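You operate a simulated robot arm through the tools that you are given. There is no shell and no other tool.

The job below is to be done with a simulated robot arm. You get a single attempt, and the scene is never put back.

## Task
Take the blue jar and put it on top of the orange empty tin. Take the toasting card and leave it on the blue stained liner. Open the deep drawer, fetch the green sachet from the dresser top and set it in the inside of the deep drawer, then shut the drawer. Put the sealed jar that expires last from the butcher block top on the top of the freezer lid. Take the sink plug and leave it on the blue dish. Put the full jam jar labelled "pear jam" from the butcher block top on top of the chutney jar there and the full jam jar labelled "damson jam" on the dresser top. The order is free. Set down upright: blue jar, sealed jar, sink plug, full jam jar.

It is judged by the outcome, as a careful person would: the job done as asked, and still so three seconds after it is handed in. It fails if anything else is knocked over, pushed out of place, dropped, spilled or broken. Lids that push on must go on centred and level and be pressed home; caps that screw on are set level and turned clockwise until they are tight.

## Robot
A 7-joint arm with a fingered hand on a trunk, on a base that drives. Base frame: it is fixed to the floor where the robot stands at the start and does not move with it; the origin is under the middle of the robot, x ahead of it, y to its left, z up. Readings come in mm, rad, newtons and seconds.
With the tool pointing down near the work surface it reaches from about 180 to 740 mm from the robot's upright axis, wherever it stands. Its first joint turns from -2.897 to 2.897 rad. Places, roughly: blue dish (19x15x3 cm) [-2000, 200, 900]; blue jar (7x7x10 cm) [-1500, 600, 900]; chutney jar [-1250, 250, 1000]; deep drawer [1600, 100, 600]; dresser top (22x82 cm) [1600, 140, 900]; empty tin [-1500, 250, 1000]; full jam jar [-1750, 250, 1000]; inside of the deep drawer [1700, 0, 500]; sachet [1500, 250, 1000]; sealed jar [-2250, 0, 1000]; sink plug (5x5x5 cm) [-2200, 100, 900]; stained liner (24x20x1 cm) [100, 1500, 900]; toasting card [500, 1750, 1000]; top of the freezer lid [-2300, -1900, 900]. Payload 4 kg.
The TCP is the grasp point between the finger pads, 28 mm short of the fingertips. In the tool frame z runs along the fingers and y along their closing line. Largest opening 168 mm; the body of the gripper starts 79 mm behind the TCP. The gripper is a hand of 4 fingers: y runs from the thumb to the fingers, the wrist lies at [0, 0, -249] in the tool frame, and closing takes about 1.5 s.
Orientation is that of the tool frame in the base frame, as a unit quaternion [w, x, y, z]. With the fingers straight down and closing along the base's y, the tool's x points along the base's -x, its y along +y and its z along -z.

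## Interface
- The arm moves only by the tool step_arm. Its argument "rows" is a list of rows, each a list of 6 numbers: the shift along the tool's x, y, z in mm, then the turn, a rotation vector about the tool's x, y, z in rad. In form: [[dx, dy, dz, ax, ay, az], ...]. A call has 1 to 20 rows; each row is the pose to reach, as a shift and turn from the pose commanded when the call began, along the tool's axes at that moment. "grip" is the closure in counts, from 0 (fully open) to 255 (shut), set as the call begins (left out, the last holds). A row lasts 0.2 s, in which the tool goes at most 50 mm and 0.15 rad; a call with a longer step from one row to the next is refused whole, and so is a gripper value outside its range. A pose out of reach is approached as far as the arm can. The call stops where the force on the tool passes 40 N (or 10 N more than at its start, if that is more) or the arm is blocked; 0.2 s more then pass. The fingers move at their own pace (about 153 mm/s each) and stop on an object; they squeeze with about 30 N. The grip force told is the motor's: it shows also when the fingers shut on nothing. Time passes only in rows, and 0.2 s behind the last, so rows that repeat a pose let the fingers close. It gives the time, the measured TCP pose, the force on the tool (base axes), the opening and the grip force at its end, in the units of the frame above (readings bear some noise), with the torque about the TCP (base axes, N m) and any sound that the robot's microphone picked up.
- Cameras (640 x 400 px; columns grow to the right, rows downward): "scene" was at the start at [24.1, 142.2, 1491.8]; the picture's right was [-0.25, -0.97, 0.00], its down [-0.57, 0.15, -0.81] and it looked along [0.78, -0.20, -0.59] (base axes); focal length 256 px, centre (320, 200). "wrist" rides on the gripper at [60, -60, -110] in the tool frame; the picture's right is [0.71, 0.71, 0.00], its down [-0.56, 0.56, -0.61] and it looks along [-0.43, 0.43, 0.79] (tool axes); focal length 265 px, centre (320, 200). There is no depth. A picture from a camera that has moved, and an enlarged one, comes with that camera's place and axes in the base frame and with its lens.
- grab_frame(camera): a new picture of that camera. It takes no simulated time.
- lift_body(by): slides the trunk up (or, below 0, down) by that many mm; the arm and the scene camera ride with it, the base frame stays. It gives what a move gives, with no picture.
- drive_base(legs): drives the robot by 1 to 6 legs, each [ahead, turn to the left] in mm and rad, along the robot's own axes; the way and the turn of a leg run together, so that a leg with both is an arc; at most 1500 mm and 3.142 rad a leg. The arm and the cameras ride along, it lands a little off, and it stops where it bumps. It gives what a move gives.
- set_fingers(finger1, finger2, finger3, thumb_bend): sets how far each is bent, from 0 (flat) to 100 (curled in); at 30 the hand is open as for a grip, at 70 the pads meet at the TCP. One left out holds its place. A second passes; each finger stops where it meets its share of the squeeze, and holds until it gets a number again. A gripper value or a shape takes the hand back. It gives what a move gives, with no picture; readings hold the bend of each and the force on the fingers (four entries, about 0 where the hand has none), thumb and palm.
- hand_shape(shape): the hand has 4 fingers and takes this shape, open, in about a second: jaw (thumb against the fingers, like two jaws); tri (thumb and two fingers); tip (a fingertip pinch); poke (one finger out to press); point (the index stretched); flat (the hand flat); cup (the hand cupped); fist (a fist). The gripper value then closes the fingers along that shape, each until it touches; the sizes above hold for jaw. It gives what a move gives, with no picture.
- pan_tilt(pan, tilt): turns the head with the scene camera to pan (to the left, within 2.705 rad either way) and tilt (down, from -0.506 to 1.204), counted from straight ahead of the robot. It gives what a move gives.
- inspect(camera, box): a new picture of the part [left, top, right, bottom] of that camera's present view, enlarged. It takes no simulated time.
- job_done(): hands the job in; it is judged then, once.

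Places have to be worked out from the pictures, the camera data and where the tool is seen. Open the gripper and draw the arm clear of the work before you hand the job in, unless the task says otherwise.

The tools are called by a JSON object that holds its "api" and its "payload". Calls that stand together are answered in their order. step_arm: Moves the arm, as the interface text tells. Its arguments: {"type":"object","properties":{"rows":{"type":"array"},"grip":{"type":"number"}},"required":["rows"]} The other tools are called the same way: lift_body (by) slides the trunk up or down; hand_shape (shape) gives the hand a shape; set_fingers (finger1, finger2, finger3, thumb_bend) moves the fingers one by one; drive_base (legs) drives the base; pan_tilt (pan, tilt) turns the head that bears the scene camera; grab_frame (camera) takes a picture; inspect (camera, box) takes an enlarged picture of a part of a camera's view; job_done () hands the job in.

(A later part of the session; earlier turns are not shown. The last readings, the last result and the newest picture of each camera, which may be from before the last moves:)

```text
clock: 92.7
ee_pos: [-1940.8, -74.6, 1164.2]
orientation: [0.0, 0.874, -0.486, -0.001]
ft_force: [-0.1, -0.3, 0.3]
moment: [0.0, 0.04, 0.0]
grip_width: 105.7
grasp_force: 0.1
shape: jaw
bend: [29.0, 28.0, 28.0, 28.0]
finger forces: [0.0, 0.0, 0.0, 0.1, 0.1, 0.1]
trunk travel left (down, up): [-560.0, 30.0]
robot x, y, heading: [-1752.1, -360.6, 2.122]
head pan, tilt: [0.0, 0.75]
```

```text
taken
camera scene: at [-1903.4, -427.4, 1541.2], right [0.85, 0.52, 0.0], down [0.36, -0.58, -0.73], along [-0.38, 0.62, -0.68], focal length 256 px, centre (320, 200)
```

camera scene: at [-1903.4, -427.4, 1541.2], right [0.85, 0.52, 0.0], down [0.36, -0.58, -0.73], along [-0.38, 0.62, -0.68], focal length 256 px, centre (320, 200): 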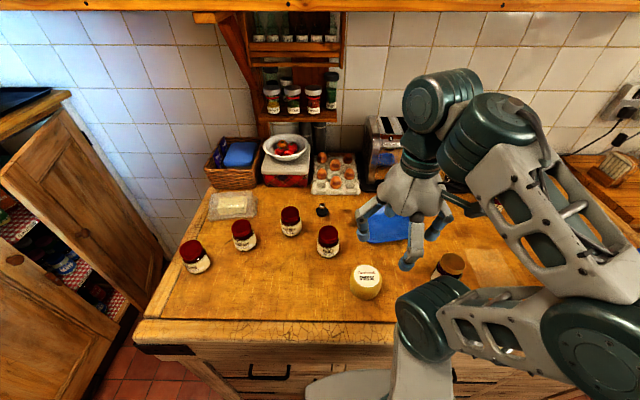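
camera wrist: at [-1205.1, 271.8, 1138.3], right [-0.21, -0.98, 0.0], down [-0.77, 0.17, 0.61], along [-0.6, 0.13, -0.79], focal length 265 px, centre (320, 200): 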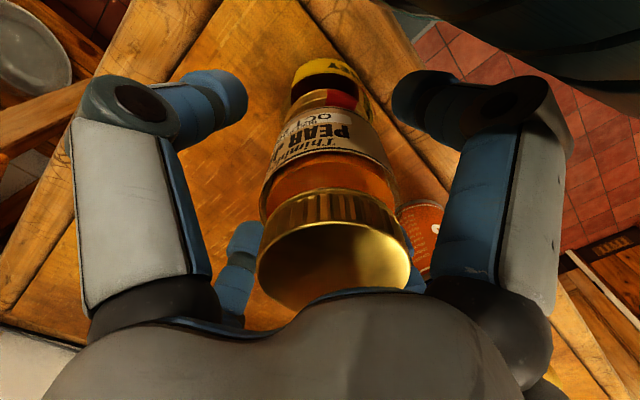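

I zoom on the plug, dish and neighbours from here to triangulate them.

{"api": "inspect", "payload": {"camera": "scene", "box": [270, 180, 370, 270]}}

{"api": "inspect", "payload": {"camera": "scene", "box": [300, 190, 340, 220]}}

{"api": "inspect", "payload": {"camera": "scene", "box": [340, 190, 480, 310]}}

```text
4.44 times, centred on (320, 225) of scene
camera zoom: at [-1903.4, -427.4, 1541.2], right [0.85, 0.52, 0.0], down [0.36, -0.58, -0.73], along [-0.38, 0.62, -0.68], focal length 1140 px, centre (320, 89)
```

zoom: 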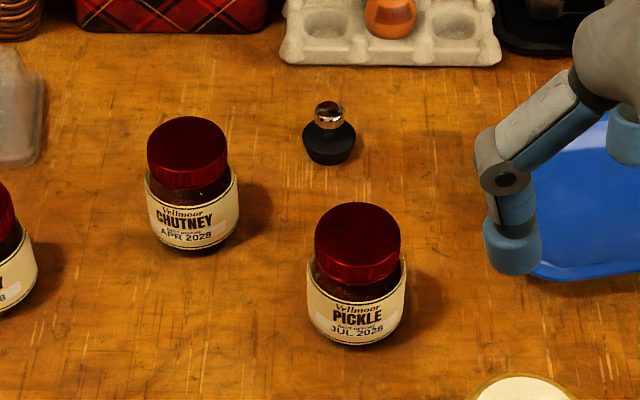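

```text
13.33 times, centred on (320, 205) of scene
camera zoom: at [-1903.4, -427.4, 1541.2], right [0.85, 0.52, 0.0], down [0.36, -0.58, -0.73], along [-0.38, 0.62, -0.68], focal length 3419 px, centre (320, 133)
```

zoom: 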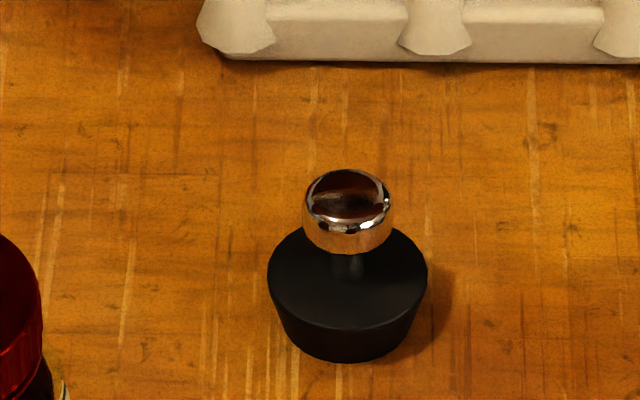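

```text
3.33 times, centred on (410, 250) of scene
camera zoom: at [-1903.4, -427.4, 1541.2], right [0.85, 0.52, 0.0], down [0.36, -0.58, -0.73], along [-0.38, 0.62, -0.68], focal length 855 px, centre (20, 33)
```

zoom: 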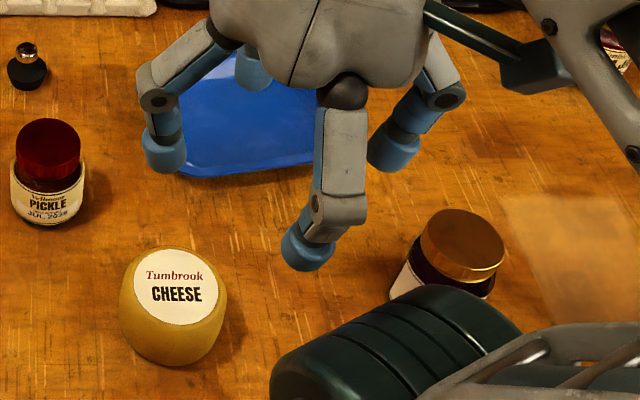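

Plug (44 mm body, 24 mm chrome knob) is at about (-2232, 121). I move the hand above it, with the fingers partly closed.

{"api": "step_arm", "payload": {"rows": [[-36, 16, 0, 0, 0, 0], [-72, 32, 10, 0, 0, 0], [-107, 48, 25, 0, 0, 0], [-143, 64, 42, 0, 0, 0], [-178, 80, 60, 0, 0, 0], [-214, 96, 78, 0, 0, 0], [-250, 112, 96, 0, 0, 0], [-285, 128, 115, 0, 0, 0], [-320, 144, 134, 0, 0, 0], [-320, 144, 134, 0, 0, 0], [-320, 144, 134, 0, 0, 0]], "grip": 120}}

{"api": "grab_frame", "payload": {"camera": "wrist"}}

{"api": "grab_frame", "payload": {"camera": "scene"}}

```text
clock: 95.1
ee_pos: [-2231.9, 120.5, 1030.4]
orientation: [0.0, 0.874, -0.487, -0.001]
ft_force: [0.1, 0.6, -0.1]
moment: [0.0, -0.04, 0.0]
grip_width: 89.5
grasp_force: 0.0
shape: jaw
bend: [33.0, 33.0, 33.0, 33.0]
finger forces: [0.0, 0.0, 0.1, 0.0, 0.1, 0.0]
trunk travel left (down, up): [-560.0, 30.0]
robot x, y, heading: [-1751.8, -364.0, 2.12]
head pan, tilt: [0.0, 0.75]
```

```text
taken
camera wrist: at [-2148.4, 101.3, 1139.9], right [-0.23, -0.97, 0.0], down [-0.77, 0.18, 0.62], along [-0.6, 0.14, -0.79], focal length 265 px, centre (320, 200)
```

wrist: 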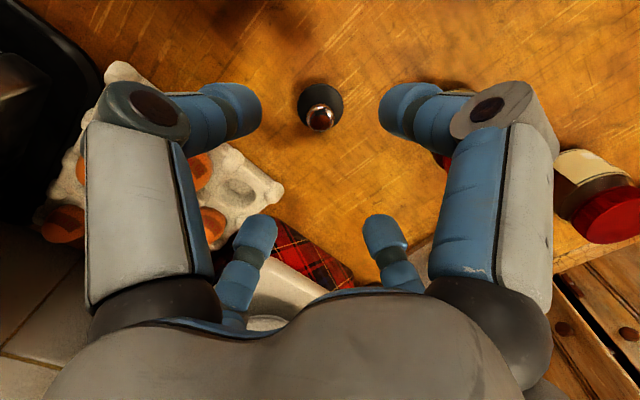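

```text
taken
camera scene: at [-1903.5, -427.0, 1541.2], right [0.85, 0.52, 0.0], down [0.36, -0.58, -0.73], along [-0.38, 0.62, -0.68], focal length 256 px, centre (320, 200)
```

scene: 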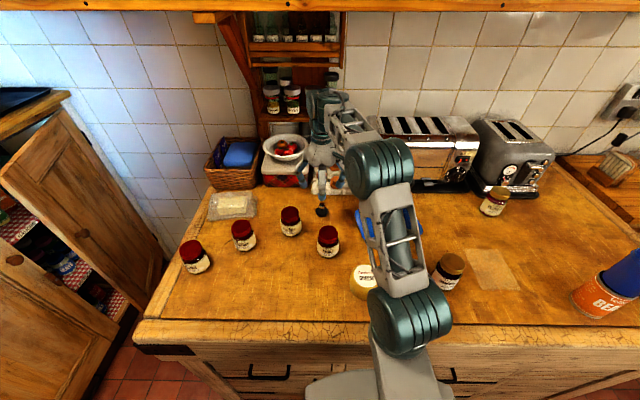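

The knob sits within ~4 mm of the axis. I descend until the fingertips are just above the rubber body, around the knob.

{"api": "step_arm", "payload": {"rows": [[2, -2, 30, 0, 0, 0], [2, -2, 65, 0, 0, 0], [2, -2, 90, 0, 0, 0], [2, -2, 104, 0, 0, 0], [2, -2, 110, 0, 0, 0], [2, -2, 110, 0, 0, 0]]}}

{"api": "grab_frame", "payload": {"camera": "wrist"}}

{"api": "inspect", "payload": {"camera": "scene", "box": [280, 150, 360, 230]}}

```text
clock: 96.5
ee_pos: [-2229.6, 121.2, 918.7]
orientation: [0.0, 0.874, -0.486, -0.001]
ft_force: [0.3, 0.0, -0.6]
moment: [0.0, 0.03, 0.02]
grip_width: 89.3
grasp_force: 0.0
shape: jaw
bend: [33.0, 33.0, 33.0, 33.0]
finger forces: [0.0, 0.0, 0.1, 0.1, 0.1, 0.0]
trunk travel left (down, up): [-560.0, 30.0]
robot x, y, heading: [-1753.4, -369.5, 2.122]
head pan, tilt: [0.0, 0.75]
```

```text
taken
camera wrist: at [-2145.8, 101.5, 1029.4], right [-0.23, -0.97, 0.0], down [-0.77, 0.18, 0.61], along [-0.6, 0.14, -0.79], focal length 265 px, centre (320, 200)
```

wrist: 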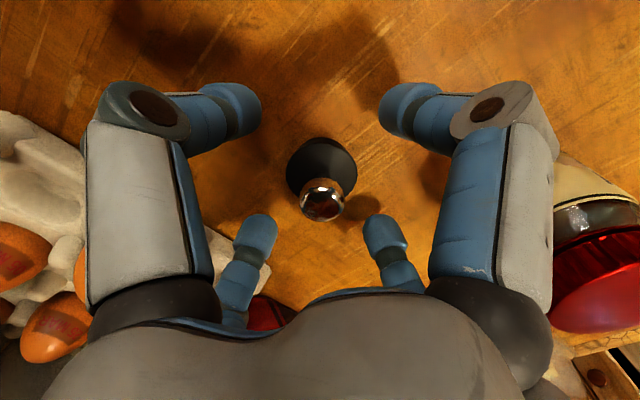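

```text
5.00 times, centred on (320, 190) of scene
camera zoom: at [-1903.7, -426.9, 1541.2], right [0.85, 0.52, 0.0], down [0.36, -0.58, -0.73], along [-0.38, 0.62, -0.68], focal length 1282 px, centre (320, 250)
```

zoom: 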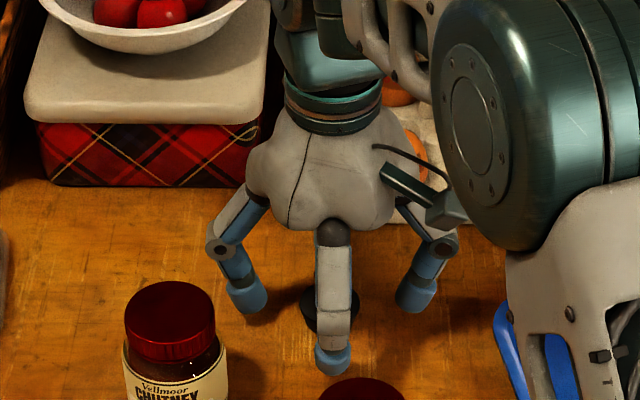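

The tips are right at the body's top edge; I raise 7 mm so that the pads close on the knob rather than on that edge, then close.

{"api": "step_arm", "payload": {"rows": [[0, 0, -7, 0, 0, 0], [0, 0, -7, 0, 0, 0]]}}

{"api": "step_arm", "payload": {"rows": [[0, 0, 0, 0, 0, 0], [0, 0, 0, 0, 0, 0], [0, 0, 0, 0, 0, 0], [0, 0, 0, 0, 0, 0], [0, 0, 0, 0, 0, 0], [0, 0, 0, 0, 0, 0], [0, 0, 0, 0, 0, 0], [0, 0, 0, 0, 0, 0]], "grip": 255}}

{"api": "grab_frame", "payload": {"camera": "wrist"}}

{"api": "inspect", "payload": {"camera": "scene", "box": [280, 150, 360, 230]}}

```text
clock: 97.1
ee_pos: [-2228.8, 120.9, 927.8]
orientation: [-0.001, 0.874, -0.486, 0.0]
ft_force: [-0.6, 0.2, 0.5]
moment: [-0.02, -0.02, -0.01]
grip_width: 89.4
grasp_force: 0.2
shape: jaw
bend: [33.0, 33.0, 33.0, 33.0]
finger forces: [0.2, 0.0, 0.1, 0.0, 0.0, 0.0]
trunk travel left (down, up): [-560.0, 30.0]
robot x, y, heading: [-1752.7, -367.0, 2.115]
head pan, tilt: [0.0, 0.75]
```

```text
clock: 98.9
ee_pos: [-2228.5, 120.6, 927.1]
orientation: [-0.001, 0.874, -0.487, 0.0]
ft_force: [0.6, 0.8, -0.5]
moment: [0.0, -0.01, -0.03]
grip_width: 10.6
grasp_force: 29.9
shape: jaw
bend: [74.0, 74.0, 74.0, 66.0]
finger forces: [29.3, 28.2, 29.2, 0.0, 27.6, 0.0]
trunk travel left (down, up): [-560.0, 30.0]
robot x, y, heading: [-1752.3, -362.5, 2.116]
head pan, tilt: [0.0, 0.75]
```

```text
taken
camera wrist: at [-2145.5, 102.0, 1036.8], right [-0.23, -0.97, 0.0], down [-0.77, 0.18, 0.61], along [-0.6, 0.14, -0.79], focal length 265 px, centre (320, 200)
```

wrist: 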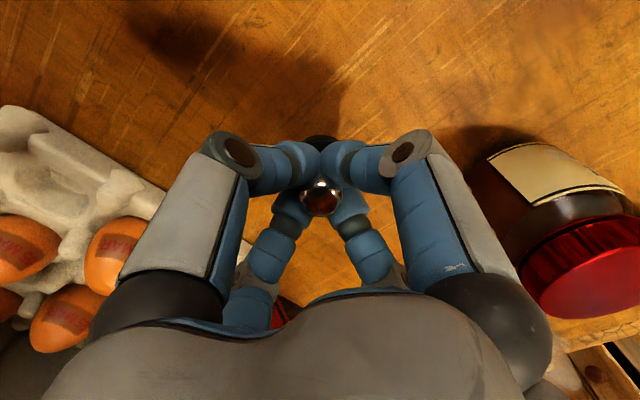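

```text
5.00 times, centred on (320, 190) of scene
camera zoom: at [-1903.7, -426.8, 1541.2], right [0.85, 0.52, 0.0], down [0.36, -0.58, -0.73], along [-0.38, 0.62, -0.68], focal length 1282 px, centre (320, 250)
```

zoom: 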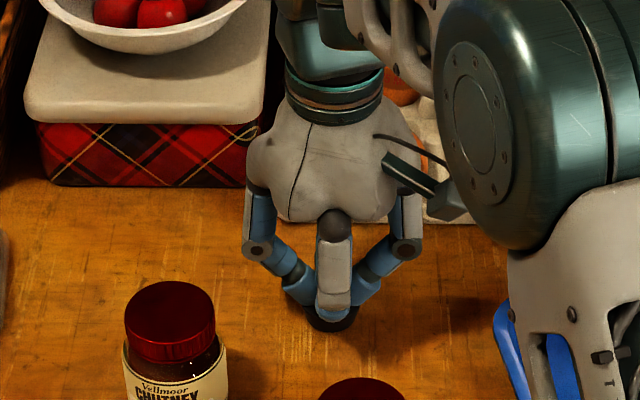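

The fingers hold the knob (10.6 mm wide at the stem). I lift it and carry it over the blue dish, centre ≈ (-2050, 185).

{"api": "step_arm", "payload": {"rows": [[0, 0, -10, 0, 0, 0], [0, 0, -40, 0, 0, 0], [0, 0, -80, 0, 0, 0], [8, -37, -85, 0, 0, 0], [16, -74, -85, 0, 0, 0], [24, -111, -85, 0, 0, 0], [32, -148, -85, 0, 0, 0], [39, -186, -85, 0, 0, 0], [39, -186, -85, 0, 0, 0]]}}

{"api": "grab_frame", "payload": {"camera": "wrist"}}

{"api": "grab_frame", "payload": {"camera": "scene"}}

```text
clock: 100.9
ee_pos: [-2050.6, 185.6, 1012.9]
orientation: [0.0, 0.874, -0.485, 0.0]
ft_force: [-0.4, -0.2, -0.5]
moment: [0.0, 0.01, 0.0]
grip_width: 11.2
grasp_force: 30.1
shape: jaw
bend: [74.0, 74.0, 74.0, 66.0]
finger forces: [31.4, 31.1, 32.6, 0.1, 29.7, 0.0]
trunk travel left (down, up): [-560.0, 30.0]
robot x, y, heading: [-1749.5, -364.9, 2.118]
head pan, tilt: [0.0, 0.75]
```

```text
taken
camera wrist: at [-1967.6, 165.7, 1121.7], right [-0.23, -0.97, 0.0], down [-0.77, 0.18, 0.61], along [-0.6, 0.14, -0.79], focal length 265 px, centre (320, 200)
```

wrist: 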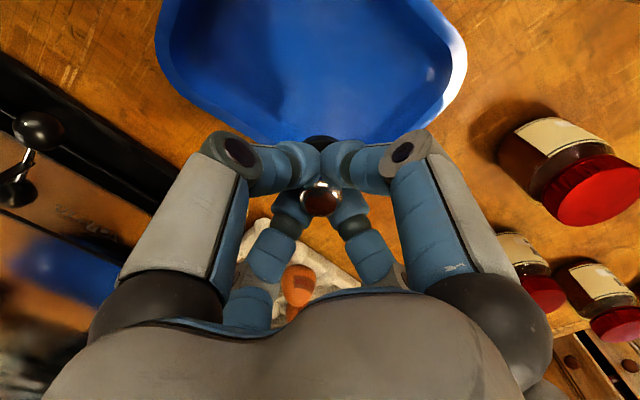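

```text
taken
camera scene: at [-1903.5, -426.7, 1541.2], right [0.85, 0.52, 0.0], down [0.36, -0.58, -0.73], along [-0.38, 0.62, -0.68], focal length 256 px, centre (320, 200)
```

scene: 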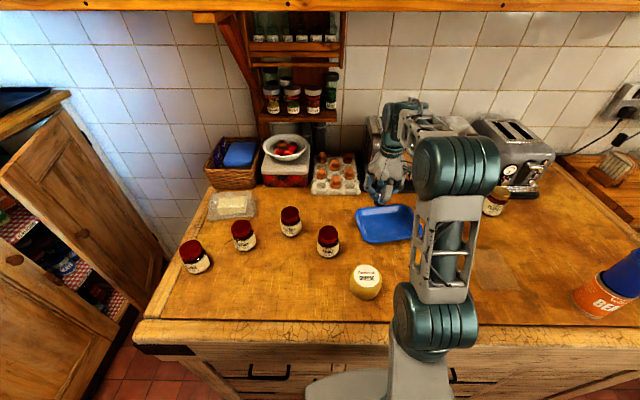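

The dish is farther toward me-right than I judged: its centre is about (-2000, 183). I shift over it and look again.

{"api": "step_arm", "payload": {"rows": [[14, -21, 0, 0, 0, 0], [28, -41, 0, 0, 0, 0], [28, -41, 0, 0, 0, 0]]}}

{"api": "grab_frame", "payload": {"camera": "wrist"}}

{"api": "inspect", "payload": {"camera": "scene", "box": [340, 140, 440, 260]}}

```text
clock: 101.7
ee_pos: [-2001.6, 183.1, 1011.5]
orientation: [0.0, 0.874, -0.486, 0.0]
ft_force: [-0.5, 0.3, -0.7]
moment: [-0.04, 0.03, -0.01]
grip_width: 10.5
grasp_force: 30.1
shape: jaw
bend: [74.0, 74.0, 74.0, 66.0]
finger forces: [31.8, 31.5, 33.2, 0.0, 30.3, 0.0]
trunk travel left (down, up): [-560.0, 30.0]
robot x, y, heading: [-1753.7, -361.7, 2.117]
head pan, tilt: [0.0, 0.75]
```

```text
taken
camera wrist: at [-1919.2, 163.4, 1121.7], right [-0.23, -0.97, 0.0], down [-0.77, 0.18, 0.61], along [-0.6, 0.14, -0.79], focal length 265 px, centre (320, 200)
```

wrist: 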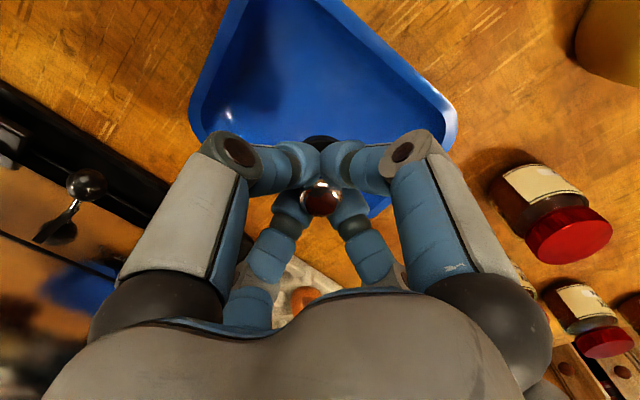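

```text
3.33 times, centred on (390, 200) of scene
camera zoom: at [-1903.6, -426.8, 1541.2], right [0.85, 0.52, 0.0], down [0.36, -0.58, -0.73], along [-0.38, 0.62, -0.68], focal length 855 px, centre (87, 200)
```

zoom: 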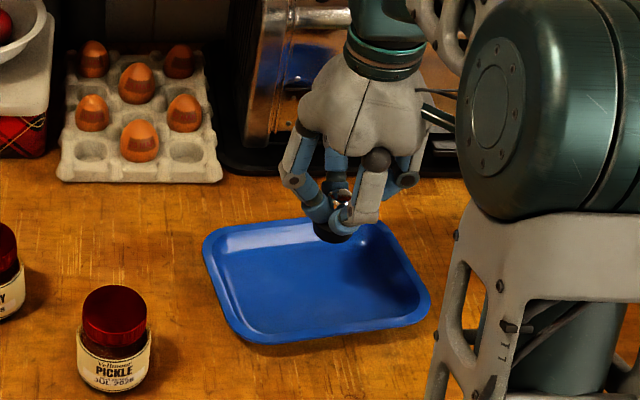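

The dish's four corners now give a centre of about (-2004, 187), right below the hand. I lower to just above the dish floor.

{"api": "step_arm", "payload": {"rows": [[0, 0, 25, 0, 0, 0], [0, 0, 50, 0, 0, 0], [0, 0, 68, 0, 0, 0], [0, 0, 73, 0, 0, 0], [0, 0, 73, 0, 0, 0]]}}

{"api": "inspect", "payload": {"camera": "scene", "box": [340, 140, 440, 260]}}

{"api": "grab_frame", "payload": {"camera": "wrist"}}

```text
clock: 102.9
ee_pos: [-2001.7, 182.3, 937.9]
orientation: [0.0, 0.874, -0.486, 0.0]
ft_force: [0.6, 0.6, 0.0]
moment: [0.01, -0.02, 0.03]
grip_width: 10.9
grasp_force: 30.3
shape: jaw
bend: [74.0, 74.0, 74.0, 66.0]
finger forces: [33.3, 32.4, 35.1, 0.1, 31.1, 0.0]
trunk travel left (down, up): [-560.0, 30.0]
robot x, y, heading: [-1750.5, -364.7, 2.12]
head pan, tilt: [0.0, 0.75]
```

```text
3.33 times, centred on (390, 200) of scene
camera zoom: at [-1903.6, -426.8, 1541.2], right [0.85, 0.52, 0.0], down [0.36, -0.58, -0.73], along [-0.38, 0.62, -0.68], focal length 855 px, centre (87, 200)
```

zoom: 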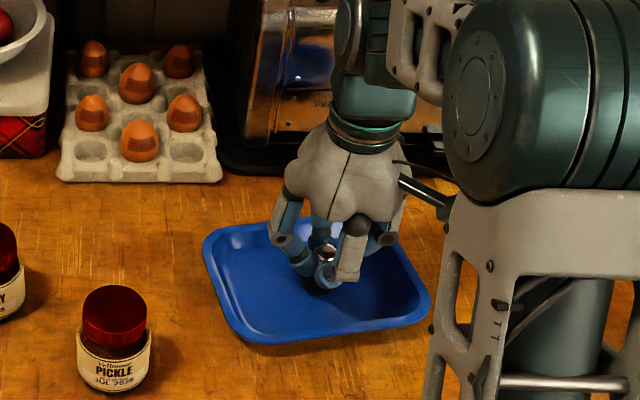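

```text
taken
camera wrist: at [-1918.9, 163.0, 1048.4], right [-0.23, -0.97, 0.0], down [-0.77, 0.18, 0.61], along [-0.6, 0.14, -0.79], focal length 265 px, centre (320, 200)
```

wrist: 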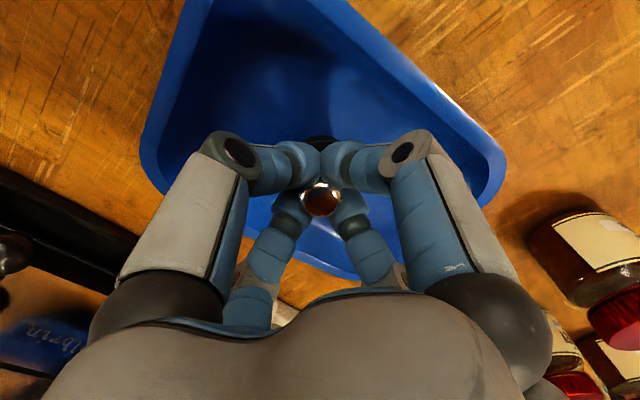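

Well inside the dish. I lower slowly to contact.

{"api": "step_arm", "payload": {"rows": [[0, 0, 2, 0, 0, 0], [0, 0, 4, 0, 0, 0], [0, 0, 6, 0, 0, 0], [0, 0, 7, 0, 0, 0], [0, 0, 7, 0, 0, 0]]}}

```text
clock: 104.1
ee_pos: [-2001.2, 182.8, 931.2]
orientation: [0.0, 0.874, -0.487, 0.0]
ft_force: [0.3, 0.8, -0.2]
moment: [0.0, 0.02, -0.01]
grip_width: 11.0
grasp_force: 30.0
shape: jaw
bend: [74.0, 74.0, 74.0, 66.0]
finger forces: [33.6, 32.7, 35.3, 0.0, 31.2, 0.1]
trunk travel left (down, up): [-560.0, 30.0]
robot x, y, heading: [-1754.5, -362.3, 2.117]
head pan, tilt: [0.0, 0.75]
```

{"api": "step_arm", "payload": {"rows": [[0, 0, 1, 0, 0, 0], [0, 0, 2, 0, 0, 0], [0, 0, 3, 0, 0, 0], [0, 0, 3, 0, 0, 0]]}}

```text
clock: 105.1
ee_pos: [-2000.7, 183.2, 928.3]
orientation: [0.0, 0.874, -0.487, 0.001]
ft_force: [-0.5, -0.9, -0.2]
moment: [0.02, -0.02, -0.02]
grip_width: 11.4
grasp_force: 30.3
shape: jaw
bend: [74.0, 74.0, 74.0, 66.0]
finger forces: [33.7, 32.6, 35.3, 0.1, 31.3, 0.1]
trunk travel left (down, up): [-560.0, 30.0]
robot x, y, heading: [-1750.6, -365.2, 2.119]
head pan, tilt: [0.0, 0.75]
```

No contact yet at 928; I continue in small steps.

{"api": "step_arm", "payload": {"rows": [[0, 0, 1, 0, 0, 0], [0, 0, 2, 0, 0, 0], [0, 0, 3, 0, 0, 0], [0, 0, 3, 0, 0, 0]]}}

{"api": "inspect", "payload": {"camera": "wrist", "box": [240, 100, 400, 240]}}

{"api": "inspect", "payload": {"camera": "scene", "box": [350, 180, 420, 240]}}

```text
clock: 106.1
ee_pos: [-2001.3, 183.2, 927.2]
orientation: [-0.001, 0.874, -0.486, -0.002]
ft_force: [1.8, -0.5, 13.7]
moment: [-0.01, -0.11, -0.02]
grip_width: 11.0
grasp_force: 30.1
shape: jaw
bend: [74.0, 74.0, 74.0, 66.0]
finger forces: [37.9, 35.5, 39.0, 0.0, 35.8, 0.0]
trunk travel left (down, up): [-560.0, 30.0]
robot x, y, heading: [-1751.4, -362.9, 2.122]
head pan, tilt: [0.0, 0.75]
```

```text
2.86 times, centred on (320, 170) of wrist
camera zoom: at [-1917.8, 163.6, 1036.8], right [-0.23, -0.97, 0.0], down [-0.77, 0.18, 0.62], along [-0.6, 0.14, -0.79], focal length 758 px, centre (320, 286)
```

zoom: 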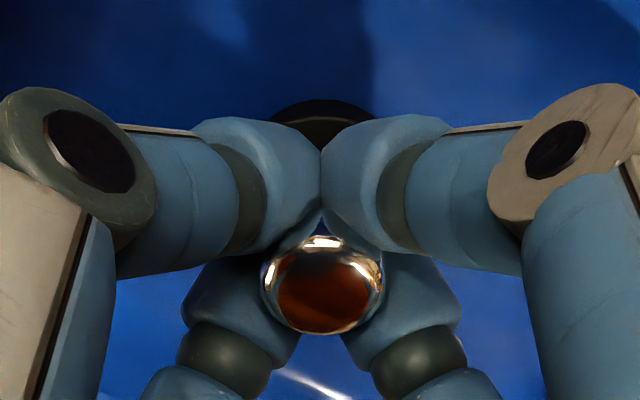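

```text
6.67 times, centred on (385, 210) of scene
camera zoom: at [-1902.8, -428.2, 1541.4], right [0.85, 0.52, 0.0], down [0.36, -0.58, -0.73], along [-0.38, 0.62, -0.68], focal length 1709 px, centre (-113, 133)
```

zoom: 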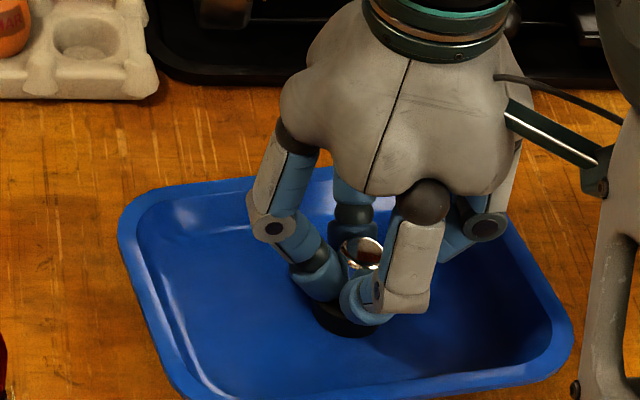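

Contact: 13.7 N at z≈927, plug standing in the dish. I ease off 1 mm and release.

{"api": "step_arm", "payload": {"rows": [[0, 0, -1.5, 0, 0, 0], [0, 0, -1.5, 0, 0, 0]]}}

{"api": "step_arm", "payload": {"rows": [[0, 0, 0, 0, 0, 0], [0, 0, 0, 0, 0, 0], [0, 0, 0, 0, 0, 0], [0, 0, 0, 0, 0, 0]], "grip": 125}}

{"api": "grab_frame", "payload": {"camera": "wrist"}}

```text
clock: 106.7
ee_pos: [-2002.0, 183.3, 927.4]
orientation: [0.0, 0.874, -0.487, 0.0]
ft_force: [1.0, 0.0, 6.2]
moment: [0.1, -0.11, -0.01]
grip_width: 11.1
grasp_force: 30.1
shape: jaw
bend: [74.0, 74.0, 74.0, 66.0]
finger forces: [35.2, 33.7, 37.9, 0.1, 34.3, 0.0]
trunk travel left (down, up): [-560.0, 30.0]
robot x, y, heading: [-1750.1, -360.5, 2.122]
head pan, tilt: [0.0, 0.75]
```

```text
clock: 107.7
ee_pos: [-2001.7, 182.9, 927.5]
orientation: [-0.001, 0.874, -0.486, 0.0]
ft_force: [0.3, 0.1, 0.9]
moment: [0.04, 0.0, 0.02]
grip_width: 85.0
grasp_force: 0.0
shape: jaw
bend: [34.0, 34.0, 34.0, 34.0]
finger forces: [0.0, 0.0, 0.0, 0.0, 0.1, 0.0]
trunk travel left (down, up): [-560.0, 30.0]
robot x, y, heading: [-1752.8, -363.9, 2.113]
head pan, tilt: [0.0, 0.75]
```

```text
taken
camera wrist: at [-1918.5, 164.0, 1037.0], right [-0.23, -0.97, 0.0], down [-0.77, 0.18, 0.61], along [-0.6, 0.14, -0.79], focal length 265 px, centre (320, 200)
```

wrist: 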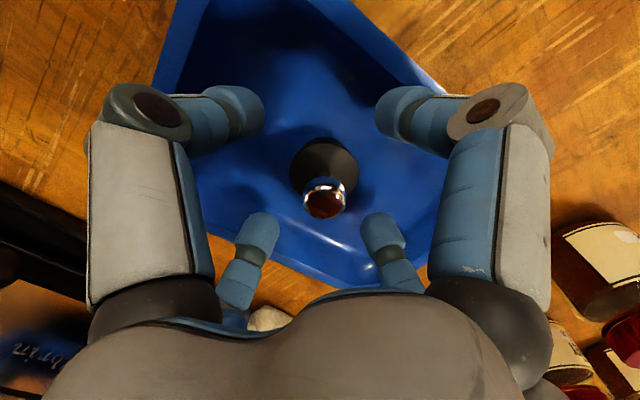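

The plug stands upright in the dish. I rise and move over to the pickle jar near (-2132, -8).

{"api": "step_arm", "payload": {"rows": [[0, 0, -40, 0, 0, 0], [0, 0, -85, 0, 0, 0], [0, 0, -130, 0, 0, 0], [16, 35, -150, 0, 0, 0], [31, 71, -155, 0, 0, 0], [47, 106, -155, 0, 0, 0], [62, 141, -155, 0, 0, 0], [78, 176, -155, 0, 0, 0], [93.5, 211.5, -155, 0, 0, 0], [93.5, 211.5, -155, 0, 0, 0]], "grip": 60}}

{"api": "grab_frame", "payload": {"camera": "wrist"}}

{"api": "grab_frame", "payload": {"camera": "scene"}}

```text
clock: 109.9
ee_pos: [-2131.2, -10.6, 1083.6]
orientation: [0.0, 0.874, -0.486, 0.0]
ft_force: [-0.5, -0.7, -0.8]
moment: [0.01, 0.0, 0.02]
grip_width: 128.3
grasp_force: 0.0
shape: jaw
bend: [24.0, 24.0, 24.0, 23.0]
finger forces: [0.1, 0.0, 0.0, 0.0, 0.1, 0.0]
trunk travel left (down, up): [-560.0, 30.0]
robot x, y, heading: [-1751.4, -363.7, 2.117]
head pan, tilt: [0.0, 0.75]
```

```text
taken
camera wrist: at [-2048.7, -30.5, 1192.3], right [-0.23, -0.97, 0.0], down [-0.77, 0.18, 0.61], along [-0.6, 0.14, -0.79], focal length 265 px, centre (320, 200)
```

wrist: 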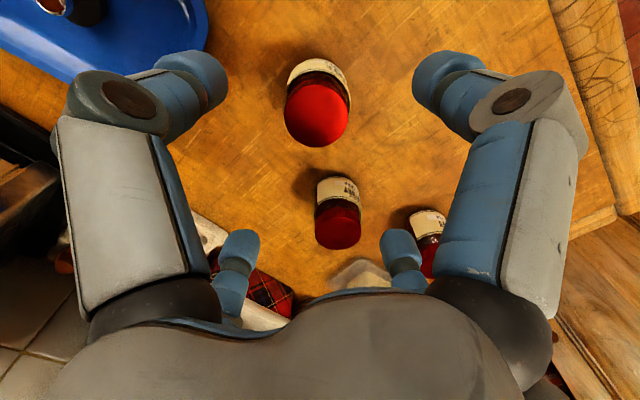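

```text
taken
camera scene: at [-1903.8, -427.1, 1541.2], right [0.85, 0.52, 0.0], down [0.36, -0.58, -0.73], along [-0.38, 0.62, -0.68], focal length 256 px, centre (320, 200)
```

scene: 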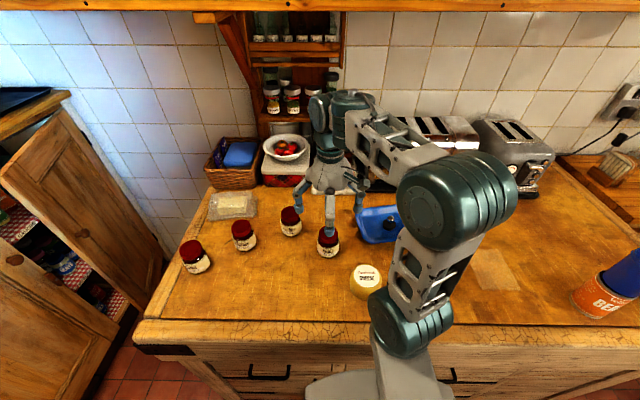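

The pickle lid is ~5 mm to the right of the axis; I shift and descend around the jar.

{"api": "step_arm", "payload": {"rows": [[-0.5, -4.5, 40, 0, 0, 0], [-0.5, -4.5, 85, 0, 0, 0], [-0.5, -4.5, 125, 0, 0, 0], [-0.5, -4.5, 152, 0, 0, 0], [-0.5, -4.5, 166, 0, 0, 0], [-0.5, -4.5, 166, 0, 0, 0]]}}

{"api": "grab_frame", "payload": {"camera": "wrist"}}

```text
clock: 111.3
ee_pos: [-2127.5, -7.0, 916.9]
orientation: [0.0, 0.874, -0.486, -0.001]
ft_force: [-0.2, 0.1, -0.6]
moment: [-0.02, 0.01, -0.02]
grip_width: 128.3
grasp_force: 0.0
shape: jaw
bend: [24.0, 24.0, 24.0, 23.0]
finger forces: [0.0, 0.1, 0.0, 0.1, 0.1, 0.0]
trunk travel left (down, up): [-560.0, 30.0]
robot x, y, heading: [-1751.7, -361.3, 2.118]
head pan, tilt: [0.0, 0.75]
```

```text
taken
camera wrist: at [-2045.1, -26.7, 1025.6], right [-0.23, -0.97, 0.0], down [-0.77, 0.18, 0.62], along [-0.6, 0.14, -0.79], focal length 265 px, centre (320, 200)
```

wrist: 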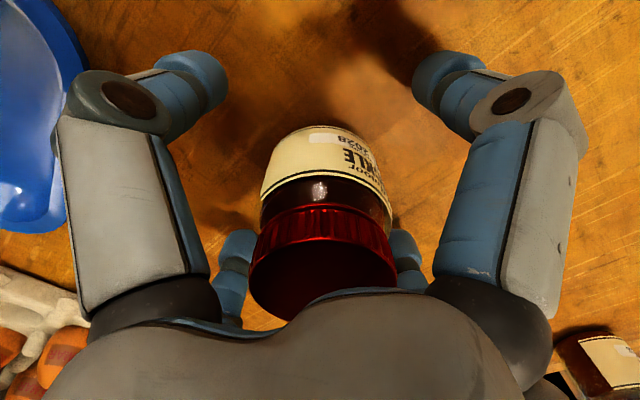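

The jar is centred; I close and lift it high for carrying.

{"api": "step_arm", "payload": {"rows": [[0, 0, 0, 0, 0, 0], [0, 0, 0, 0, 0, 0], [0, 0, 0, 0, 0, 0], [0, 0, 0, 0, 0, 0], [0, 0, 0, 0, 0, 0], [0, 0, 0, 0, 0, 0], [0, 0, 0, 0, 0, 0], [0, 0, 0, 0, 0, 0]], "grip": 255}}

{"api": "step_arm", "payload": {"rows": [[0, 0, -10, 0, 0, 0], [0, 0, -45, 0, 0, 0], [0, 0, -90, 0, 0, 0], [0, 0, -135, 0, 0, 0], [0, 0, -180, 0, 0, 0], [0, 0, -215, 0, 0, 0], [0, 0, -215, 0, 0, 0]]}}

{"api": "grab_frame", "payload": {"camera": "scene"}}

```text
clock: 113.1
ee_pos: [-2128.3, -7.1, 916.1]
orientation: [0.0, 0.874, -0.486, 0.0]
ft_force: [0.0, 0.3, -0.3]
moment: [0.0, -0.03, 0.02]
grip_width: 56.2
grasp_force: 29.7
shape: jaw
bend: [79.0, 79.0, 79.0, 45.0]
finger forces: [26.5, 27.2, 27.2, 0.0, 26.1, 0.0]
trunk travel left (down, up): [-560.0, 30.0]
robot x, y, heading: [-1754.2, -363.1, 2.12]
head pan, tilt: [0.0, 0.75]
```

```text
clock: 114.7
ee_pos: [-2127.2, -6.6, 1131.9]
orientation: [0.001, 0.874, -0.486, 0.0]
ft_force: [-1.0, -0.7, -3.1]
moment: [-0.02, -0.01, 0.01]
grip_width: 56.3
grasp_force: 29.9
shape: jaw
bend: [79.0, 79.0, 79.0, 45.0]
finger forces: [26.6, 27.9, 27.7, 0.0, 25.9, 0.1]
trunk travel left (down, up): [-560.0, 30.0]
robot x, y, heading: [-1752.9, -359.7, 2.116]
head pan, tilt: [0.0, 0.75]
```

```text
taken
camera scene: at [-1903.9, -426.8, 1541.2], right [0.85, 0.52, 0.0], down [0.36, -0.58, -0.73], along [-0.38, 0.62, -0.68], focal length 256 px, centre (320, 200)
```

scene: 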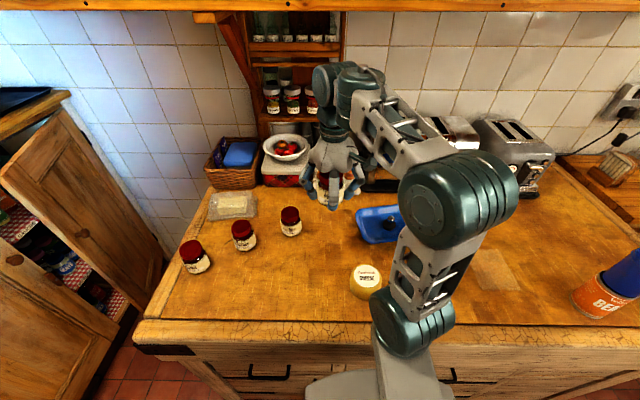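

The pickle jar is held. I back away from the block and turn toward the freezer, then look before driving on.

{"api": "drive_base", "payload": {"legs": [[-220, 0], [0, 2.35]]}}

{"api": "pan_tilt", "payload": {"pan": 0.0, "tilt": 0.6}}

{"api": "grab_frame", "payload": {"camera": "scene"}}

{"api": "pan_tilt", "payload": {"pan": -0.9, "tilt": 0.6}}

{"api": "grab_frame", "payload": {"camera": "scene"}}

```text
clock: 121.8
ee_pos: [-1639.2, -1067.6, 1131.5]
orientation: [0.001, 0.793, 0.61, 0.0]
ft_force: [-0.5, -0.1, -2.3]
moment: [0.02, 0.0, 0.02]
grip_width: 55.8
grasp_force: 29.9
shape: jaw
bend: [79.0, 79.0, 79.0, 45.0]
finger forces: [25.9, 27.7, 27.7, 0.1, 25.6, 0.1]
trunk travel left (down, up): [-560.0, 30.0]
robot x, y, heading: [-1635.7, -550.4, -1.834]
head pan, tilt: [0.0, 0.75]
```

```text
clock: 122.5
ee_pos: [-1639.8, -1067.3, 1131.7]
orientation: [0.001, 0.793, 0.609, 0.0]
ft_force: [-0.6, -0.6, -3.4]
moment: [0.02, 0.01, 0.01]
grip_width: 55.7
grasp_force: 29.4
shape: jaw
bend: [79.0, 79.0, 79.0, 45.0]
finger forces: [25.9, 27.9, 27.7, 0.1, 25.6, 0.0]
trunk travel left (down, up): [-560.0, 30.0]
robot x, y, heading: [-1637.7, -549.6, -1.84]
head pan, tilt: [0.0, 0.6]
```

```text
taken
camera scene: at [-1488.6, -619.0, 1554.0], right [-0.96, 0.26, 0.0], down [0.15, 0.55, -0.82], along [-0.22, -0.8, -0.57], focal length 256 px, centre (320, 200)
```

scene: 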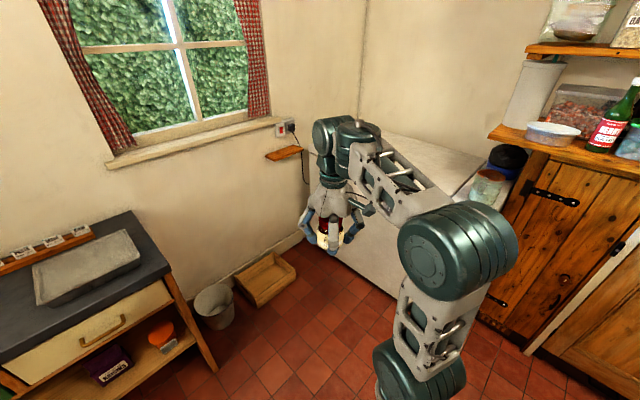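

```text
clock: 123.8
ee_pos: [-1639.7, -1067.2, 1131.2]
orientation: [0.0, 0.793, 0.609, 0.0]
ft_force: [-0.3, -0.9, -3.6]
moment: [0.04, 0.01, 0.01]
grip_width: 55.6
grasp_force: 30.1
shape: jaw
bend: [79.0, 79.0, 79.0, 45.0]
finger forces: [25.9, 27.8, 27.7, 0.0, 25.6, 0.0]
trunk travel left (down, up): [-560.0, 30.0]
robot x, y, heading: [-1639.8, -551.9, -1.836]
head pan, tilt: [-0.901, 0.6]
```

```text
taken
camera scene: at [-1546.5, -568.5, 1554.1], right [-0.39, 0.92, 0.0], down [0.52, 0.22, -0.83], along [-0.76, -0.32, -0.56], focal length 256 px, centre (320, 200)
```

scene: 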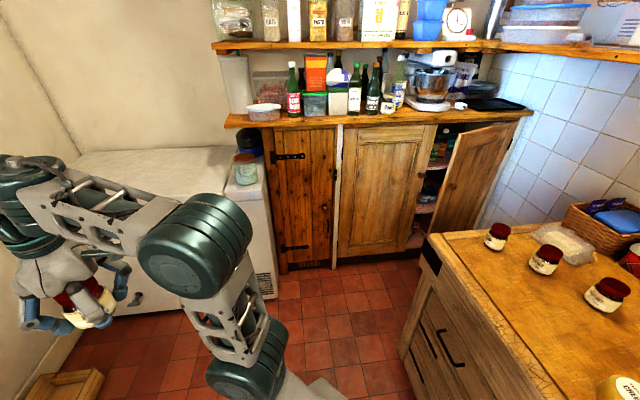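

The freezer lid has a glass jar and a dark pot at its right end. I drive 700 mm diagonally and then turn to face the freezer squarely.

{"api": "drive_base", "payload": {"legs": [[700, 0], [0, -0.78]]}}

{"api": "pan_tilt", "payload": {"pan": 0.2, "tilt": 0.75}}

{"api": "grab_frame", "payload": {"camera": "scene"}}

{"api": "grab_frame", "payload": {"camera": "wrist"}}

```text
clock: 129.7
ee_pos: [-2194.6, -1600.4, 1131.9]
orientation: [0.0, 0.966, 0.258, 0.0]
ft_force: [0.1, 0.3, -3.3]
moment: [0.02, 0.0, 0.0]
grip_width: 55.6
grasp_force: 30.4
shape: jaw
bend: [79.0, 79.0, 79.0, 45.0]
finger forces: [25.7, 27.7, 27.7, 0.0, 25.4, 0.0]
trunk travel left (down, up): [-560.0, 30.0]
robot x, y, heading: [-1828.8, -1236.5, -2.626]
head pan, tilt: [-0.901, 0.6]
```

```text
clock: 131.0
ee_pos: [-2195.2, -1600.5, 1131.1]
orientation: [0.0, 0.966, 0.258, 0.0]
ft_force: [0.4, -0.5, -2.7]
moment: [0.0, 0.03, 0.0]
grip_width: 55.5
grasp_force: 29.7
shape: jaw
bend: [79.0, 79.0, 79.0, 45.0]
finger forces: [25.8, 27.7, 27.7, 0.0, 25.5, 0.0]
trunk travel left (down, up): [-560.0, 30.0]
robot x, y, heading: [-1824.8, -1237.5, -2.625]
head pan, tilt: [0.201, 0.75]
```

```text
taken
camera scene: at [-1756.8, -1402.1, 1541.2], right [-0.66, 0.75, 0.0], down [0.51, 0.45, -0.73], along [-0.55, -0.48, -0.68], focal length 256 px, centre (320, 200)
```

scene: 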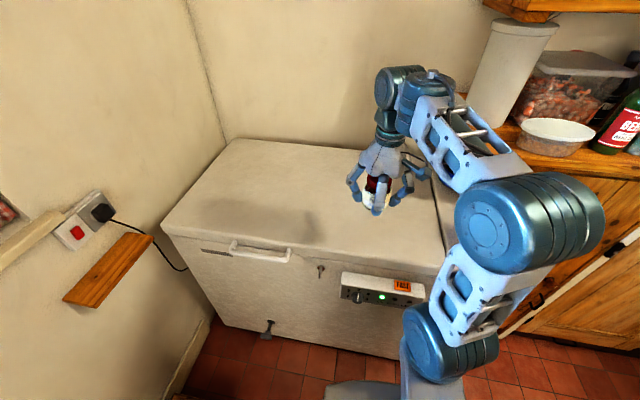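

```text
taken
camera wrist: at [-2172.6, -1517.7, 1240.9], right [0.97, -0.26, 0.0], down [-0.2, -0.76, 0.61], along [-0.16, -0.59, -0.79], focal length 265 px, centre (320, 200)
```

wrist: 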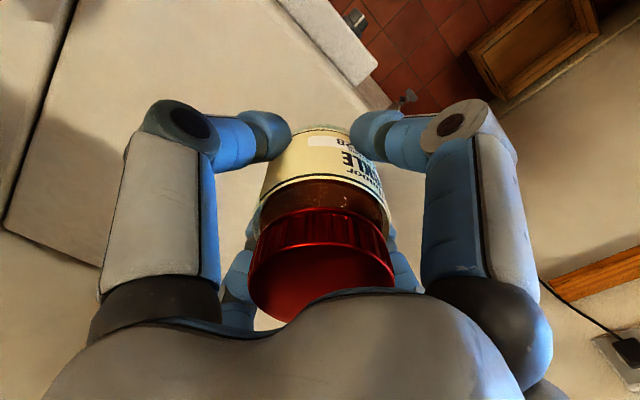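

The jar is over the freezer lid but near its front edge. I move it 120 mm inward and 80 mm left, and lower partway.

{"api": "step_arm", "payload": {"rows": [[-30, 20, 15, 0, 0, 0], [-60, 40, 40, 0, 0, 0], [-90, 60, 70, 0, 0, 0], [-120, 80, 100, 0, 0, 0], [-120, 80, 130, 0, 0, 0], [-120, 80, 130, 0, 0, 0]]}}

{"api": "grab_frame", "payload": {"camera": "scene"}}

{"api": "grab_frame", "payload": {"camera": "wrist"}}

```text
clock: 132.4
ee_pos: [-2258.8, -1727.8, 998.8]
orientation: [0.0, 0.966, 0.259, -0.001]
ft_force: [-0.5, 0.3, -3.0]
moment: [-0.02, 0.01, 0.0]
grip_width: 55.7
grasp_force: 30.0
shape: jaw
bend: [79.0, 79.0, 79.0, 45.0]
finger forces: [25.7, 27.9, 27.9, 0.0, 25.3, 0.1]
trunk travel left (down, up): [-560.0, 30.0]
robot x, y, heading: [-1821.4, -1232.8, -2.625]
head pan, tilt: [0.201, 0.75]
```

```text
taken
camera scene: at [-1756.7, -1402.1, 1541.2], right [-0.66, 0.75, 0.0], down [0.51, 0.45, -0.73], along [-0.55, -0.48, -0.68], focal length 256 px, centre (320, 200)
```

scene: 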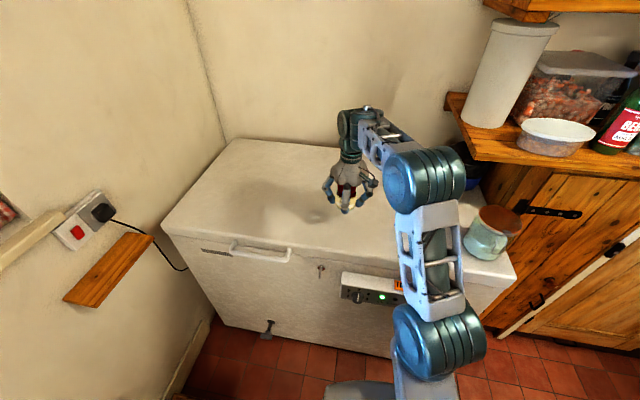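

```text
taken
camera wrist: at [-2236.0, -1646.4, 1108.7], right [0.97, -0.26, 0.0], down [-0.2, -0.76, 0.61], along [-0.16, -0.59, -0.79], focal length 265 px, centre (320, 200)
```

wrist: 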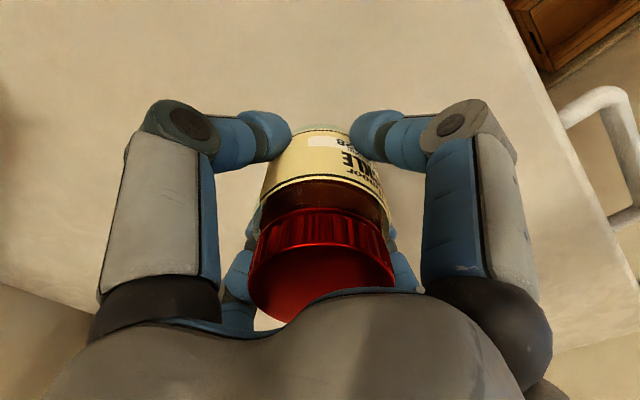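

I zoom to judge the gap between jar and lid.

{"api": "inspect", "payload": {"camera": "scene", "box": [290, 130, 410, 250]}}

{"api": "step_arm", "payload": {"rows": [[0, 0, 15, 0, 0, 0], [0, 0, 30, 0, 0, 0], [0, 0, 42, 0, 0, 0], [0, 0, 50, 0, 0, 0]]}}

{"api": "inspect", "payload": {"camera": "scene", "box": [290, 130, 410, 250]}}

```text
3.33 times, centred on (350, 190) of scene
camera zoom: at [-1756.7, -1402.1, 1541.2], right [-0.66, 0.75, 0.0], down [0.51, 0.45, -0.73], along [-0.55, -0.48, -0.68], focal length 855 px, centre (220, 233)
```

zoom: 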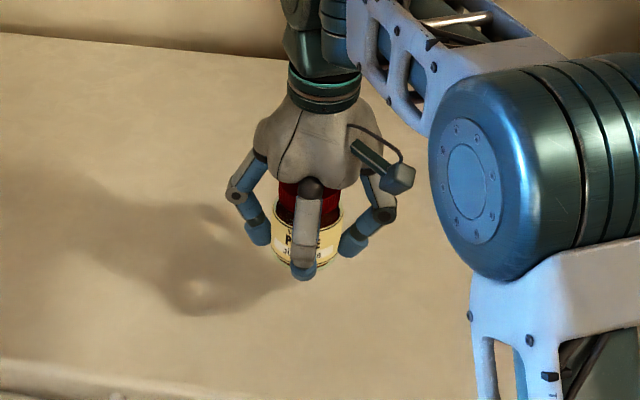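

```text
clock: 133.4
ee_pos: [-2259.9, -1729.9, 950.9]
orientation: [0.0, 0.966, 0.259, 0.0]
ft_force: [0.1, -0.3, -3.8]
moment: [0.03, 0.0, -0.03]
grip_width: 55.4
grasp_force: 30.3
shape: jaw
bend: [79.0, 79.0, 79.0, 45.0]
finger forces: [25.6, 28.0, 27.9, 0.0, 25.4, 0.1]
trunk travel left (down, up): [-560.0, 30.0]
robot x, y, heading: [-1824.3, -1240.9, -2.631]
head pan, tilt: [0.201, 0.75]
```

```text
3.33 times, centred on (350, 190) of scene
camera zoom: at [-1756.9, -1402.4, 1541.2], right [-0.66, 0.75, 0.0], down [0.51, 0.45, -0.73], along [-0.55, -0.48, -0.68], focal length 855 px, centre (220, 233)
```

zoom: 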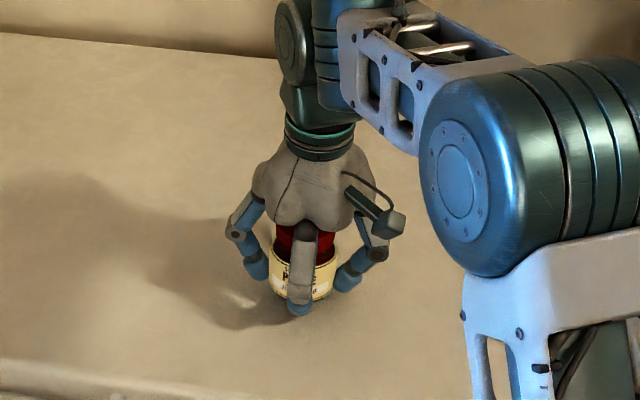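

Close to the lid now. I lower in 1.5 mm steps to find contact.

{"api": "step_arm", "payload": {"rows": [[0, 0, 1.5, 0, 0, 0], [0, 0, 3, 0, 0, 0], [0, 0, 4.5, 0, 0, 0], [0, 0, 6, 0, 0, 0], [0, 0, 7.5, 0, 0, 0], [0, 0, 9, 0, 0, 0]]}}

```text
clock: 134.8
ee_pos: [-2259.8, -1729.5, 941.4]
orientation: [0.001, 0.966, 0.258, 0.0]
ft_force: [0.1, 0.4, -3.6]
moment: [0.04, 0.0, -0.06]
grip_width: 55.7
grasp_force: 30.2
shape: jaw
bend: [79.0, 79.0, 79.0, 45.0]
finger forces: [25.6, 28.1, 28.1, 0.0, 25.4, 0.0]
trunk travel left (down, up): [-560.0, 30.0]
robot x, y, heading: [-1828.0, -1236.3, -2.624]
head pan, tilt: [0.201, 0.75]
```

{"api": "step_arm", "payload": {"rows": [[0, 0, 1.5, 0, 0, 0], [0, 0, 3, 0, 0, 0], [0, 0, 4.5, 0, 0, 0], [0, 0, 6, 0, 0, 0], [0, 0, 7.5, 0, 0, 0], [0, 0, 9, 0, 0, 0]]}}

{"api": "inspect", "payload": {"camera": "scene", "box": [290, 130, 410, 250]}}

```text
clock: 136.1
ee_pos: [-2258.6, -1729.5, 940.3]
orientation: [0.004, 0.966, 0.258, -0.006]
ft_force: [3.3, 5.5, 19.4]
moment: [0.08, -0.16, 0.04]
grip_width: 56.6
grasp_force: 30.0
shape: jaw
bend: [79.0, 79.0, 79.0, 45.0]
finger forces: [31.8, 32.1, 30.2, 0.0, 30.8, 0.1]
trunk travel left (down, up): [-560.0, 30.0]
robot x, y, heading: [-1830.3, -1236.3, -2.629]
head pan, tilt: [0.201, 0.75]
stopped in row 6: the force on the tool passed its limit at 42 N (the readings are from after the stop); the commanded pose is now the measured one
```

```text
3.33 times, centred on (350, 190) of scene
camera zoom: at [-1754.5, -1399.4, 1541.3], right [-0.66, 0.75, 0.0], down [0.51, 0.45, -0.73], along [-0.55, -0.48, -0.68], focal length 855 px, centre (220, 233)
```

zoom: 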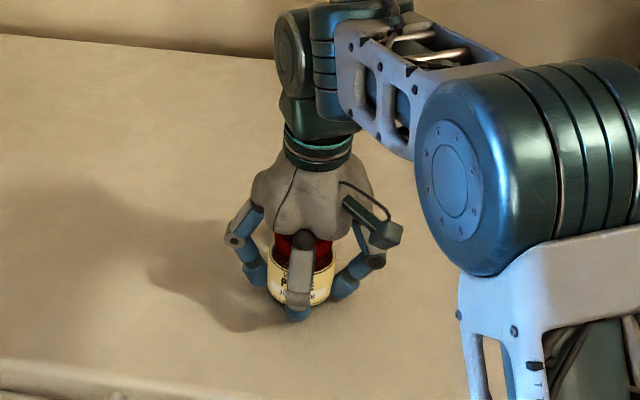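

Contact at z≈940 (lid top ≈ 899). I ease off about 1.5 mm, check the force, and release.

{"api": "step_arm", "payload": {"rows": [[0, 0, -1, 0, 0, 0], [0, 0, -1.2, 0, 0, 0], [0, 0, -1.2, 0, 0, 0]]}}

{"api": "step_arm", "payload": {"rows": [[0, 0, 0, 0, 0, 0], [0, 0, 0, 0, 0, 0], [0, 0, 0, 0, 0, 0], [0, 0, 0, 0, 0, 0]], "grip": 60}}

{"api": "grab_frame", "payload": {"camera": "wrist"}}

```text
clock: 136.9
ee_pos: [-2258.5, -1730.1, 939.8]
orientation: [0.004, 0.966, 0.258, -0.005]
ft_force: [1.4, 5.7, 20.9]
moment: [0.06, -0.06, 0.02]
grip_width: 56.7
grasp_force: 29.7
shape: jaw
bend: [79.0, 79.0, 79.0, 45.0]
finger forces: [31.7, 32.0, 30.7, 0.0, 30.9, 0.0]
trunk travel left (down, up): [-560.0, 30.0]
robot x, y, heading: [-1828.5, -1234.9, -2.622]
head pan, tilt: [0.201, 0.75]
```

```text
clock: 137.9
ee_pos: [-2260.6, -1732.4, 938.6]
orientation: [0.003, 0.966, 0.258, -0.004]
ft_force: [0.0, 0.6, -0.2]
moment: [0.03, 0.0, 0.0]
grip_width: 128.0
grasp_force: 0.0
shape: jaw
bend: [24.0, 24.0, 24.0, 24.0]
finger forces: [0.0, 0.0, 0.0, 0.0, 0.0, 0.0]
trunk travel left (down, up): [-560.0, 30.0]
robot x, y, heading: [-1821.2, -1236.2, -2.62]
head pan, tilt: [0.201, 0.75]
```

```text
taken
camera wrist: at [-2236.8, -1648.4, 1046.9], right [0.97, -0.26, 0.0], down [-0.2, -0.76, 0.62], along [-0.16, -0.6, -0.78], focal length 265 px, centre (320, 200)
```

wrist: 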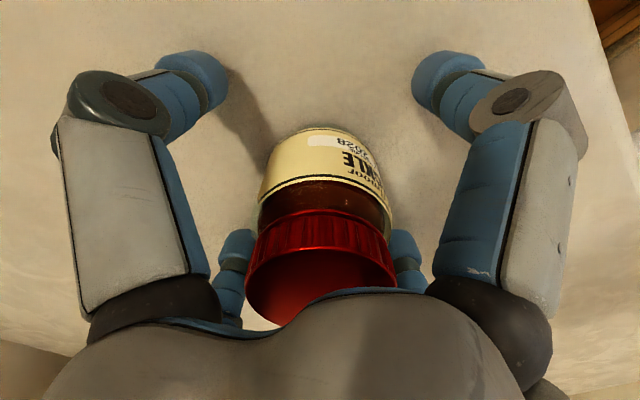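

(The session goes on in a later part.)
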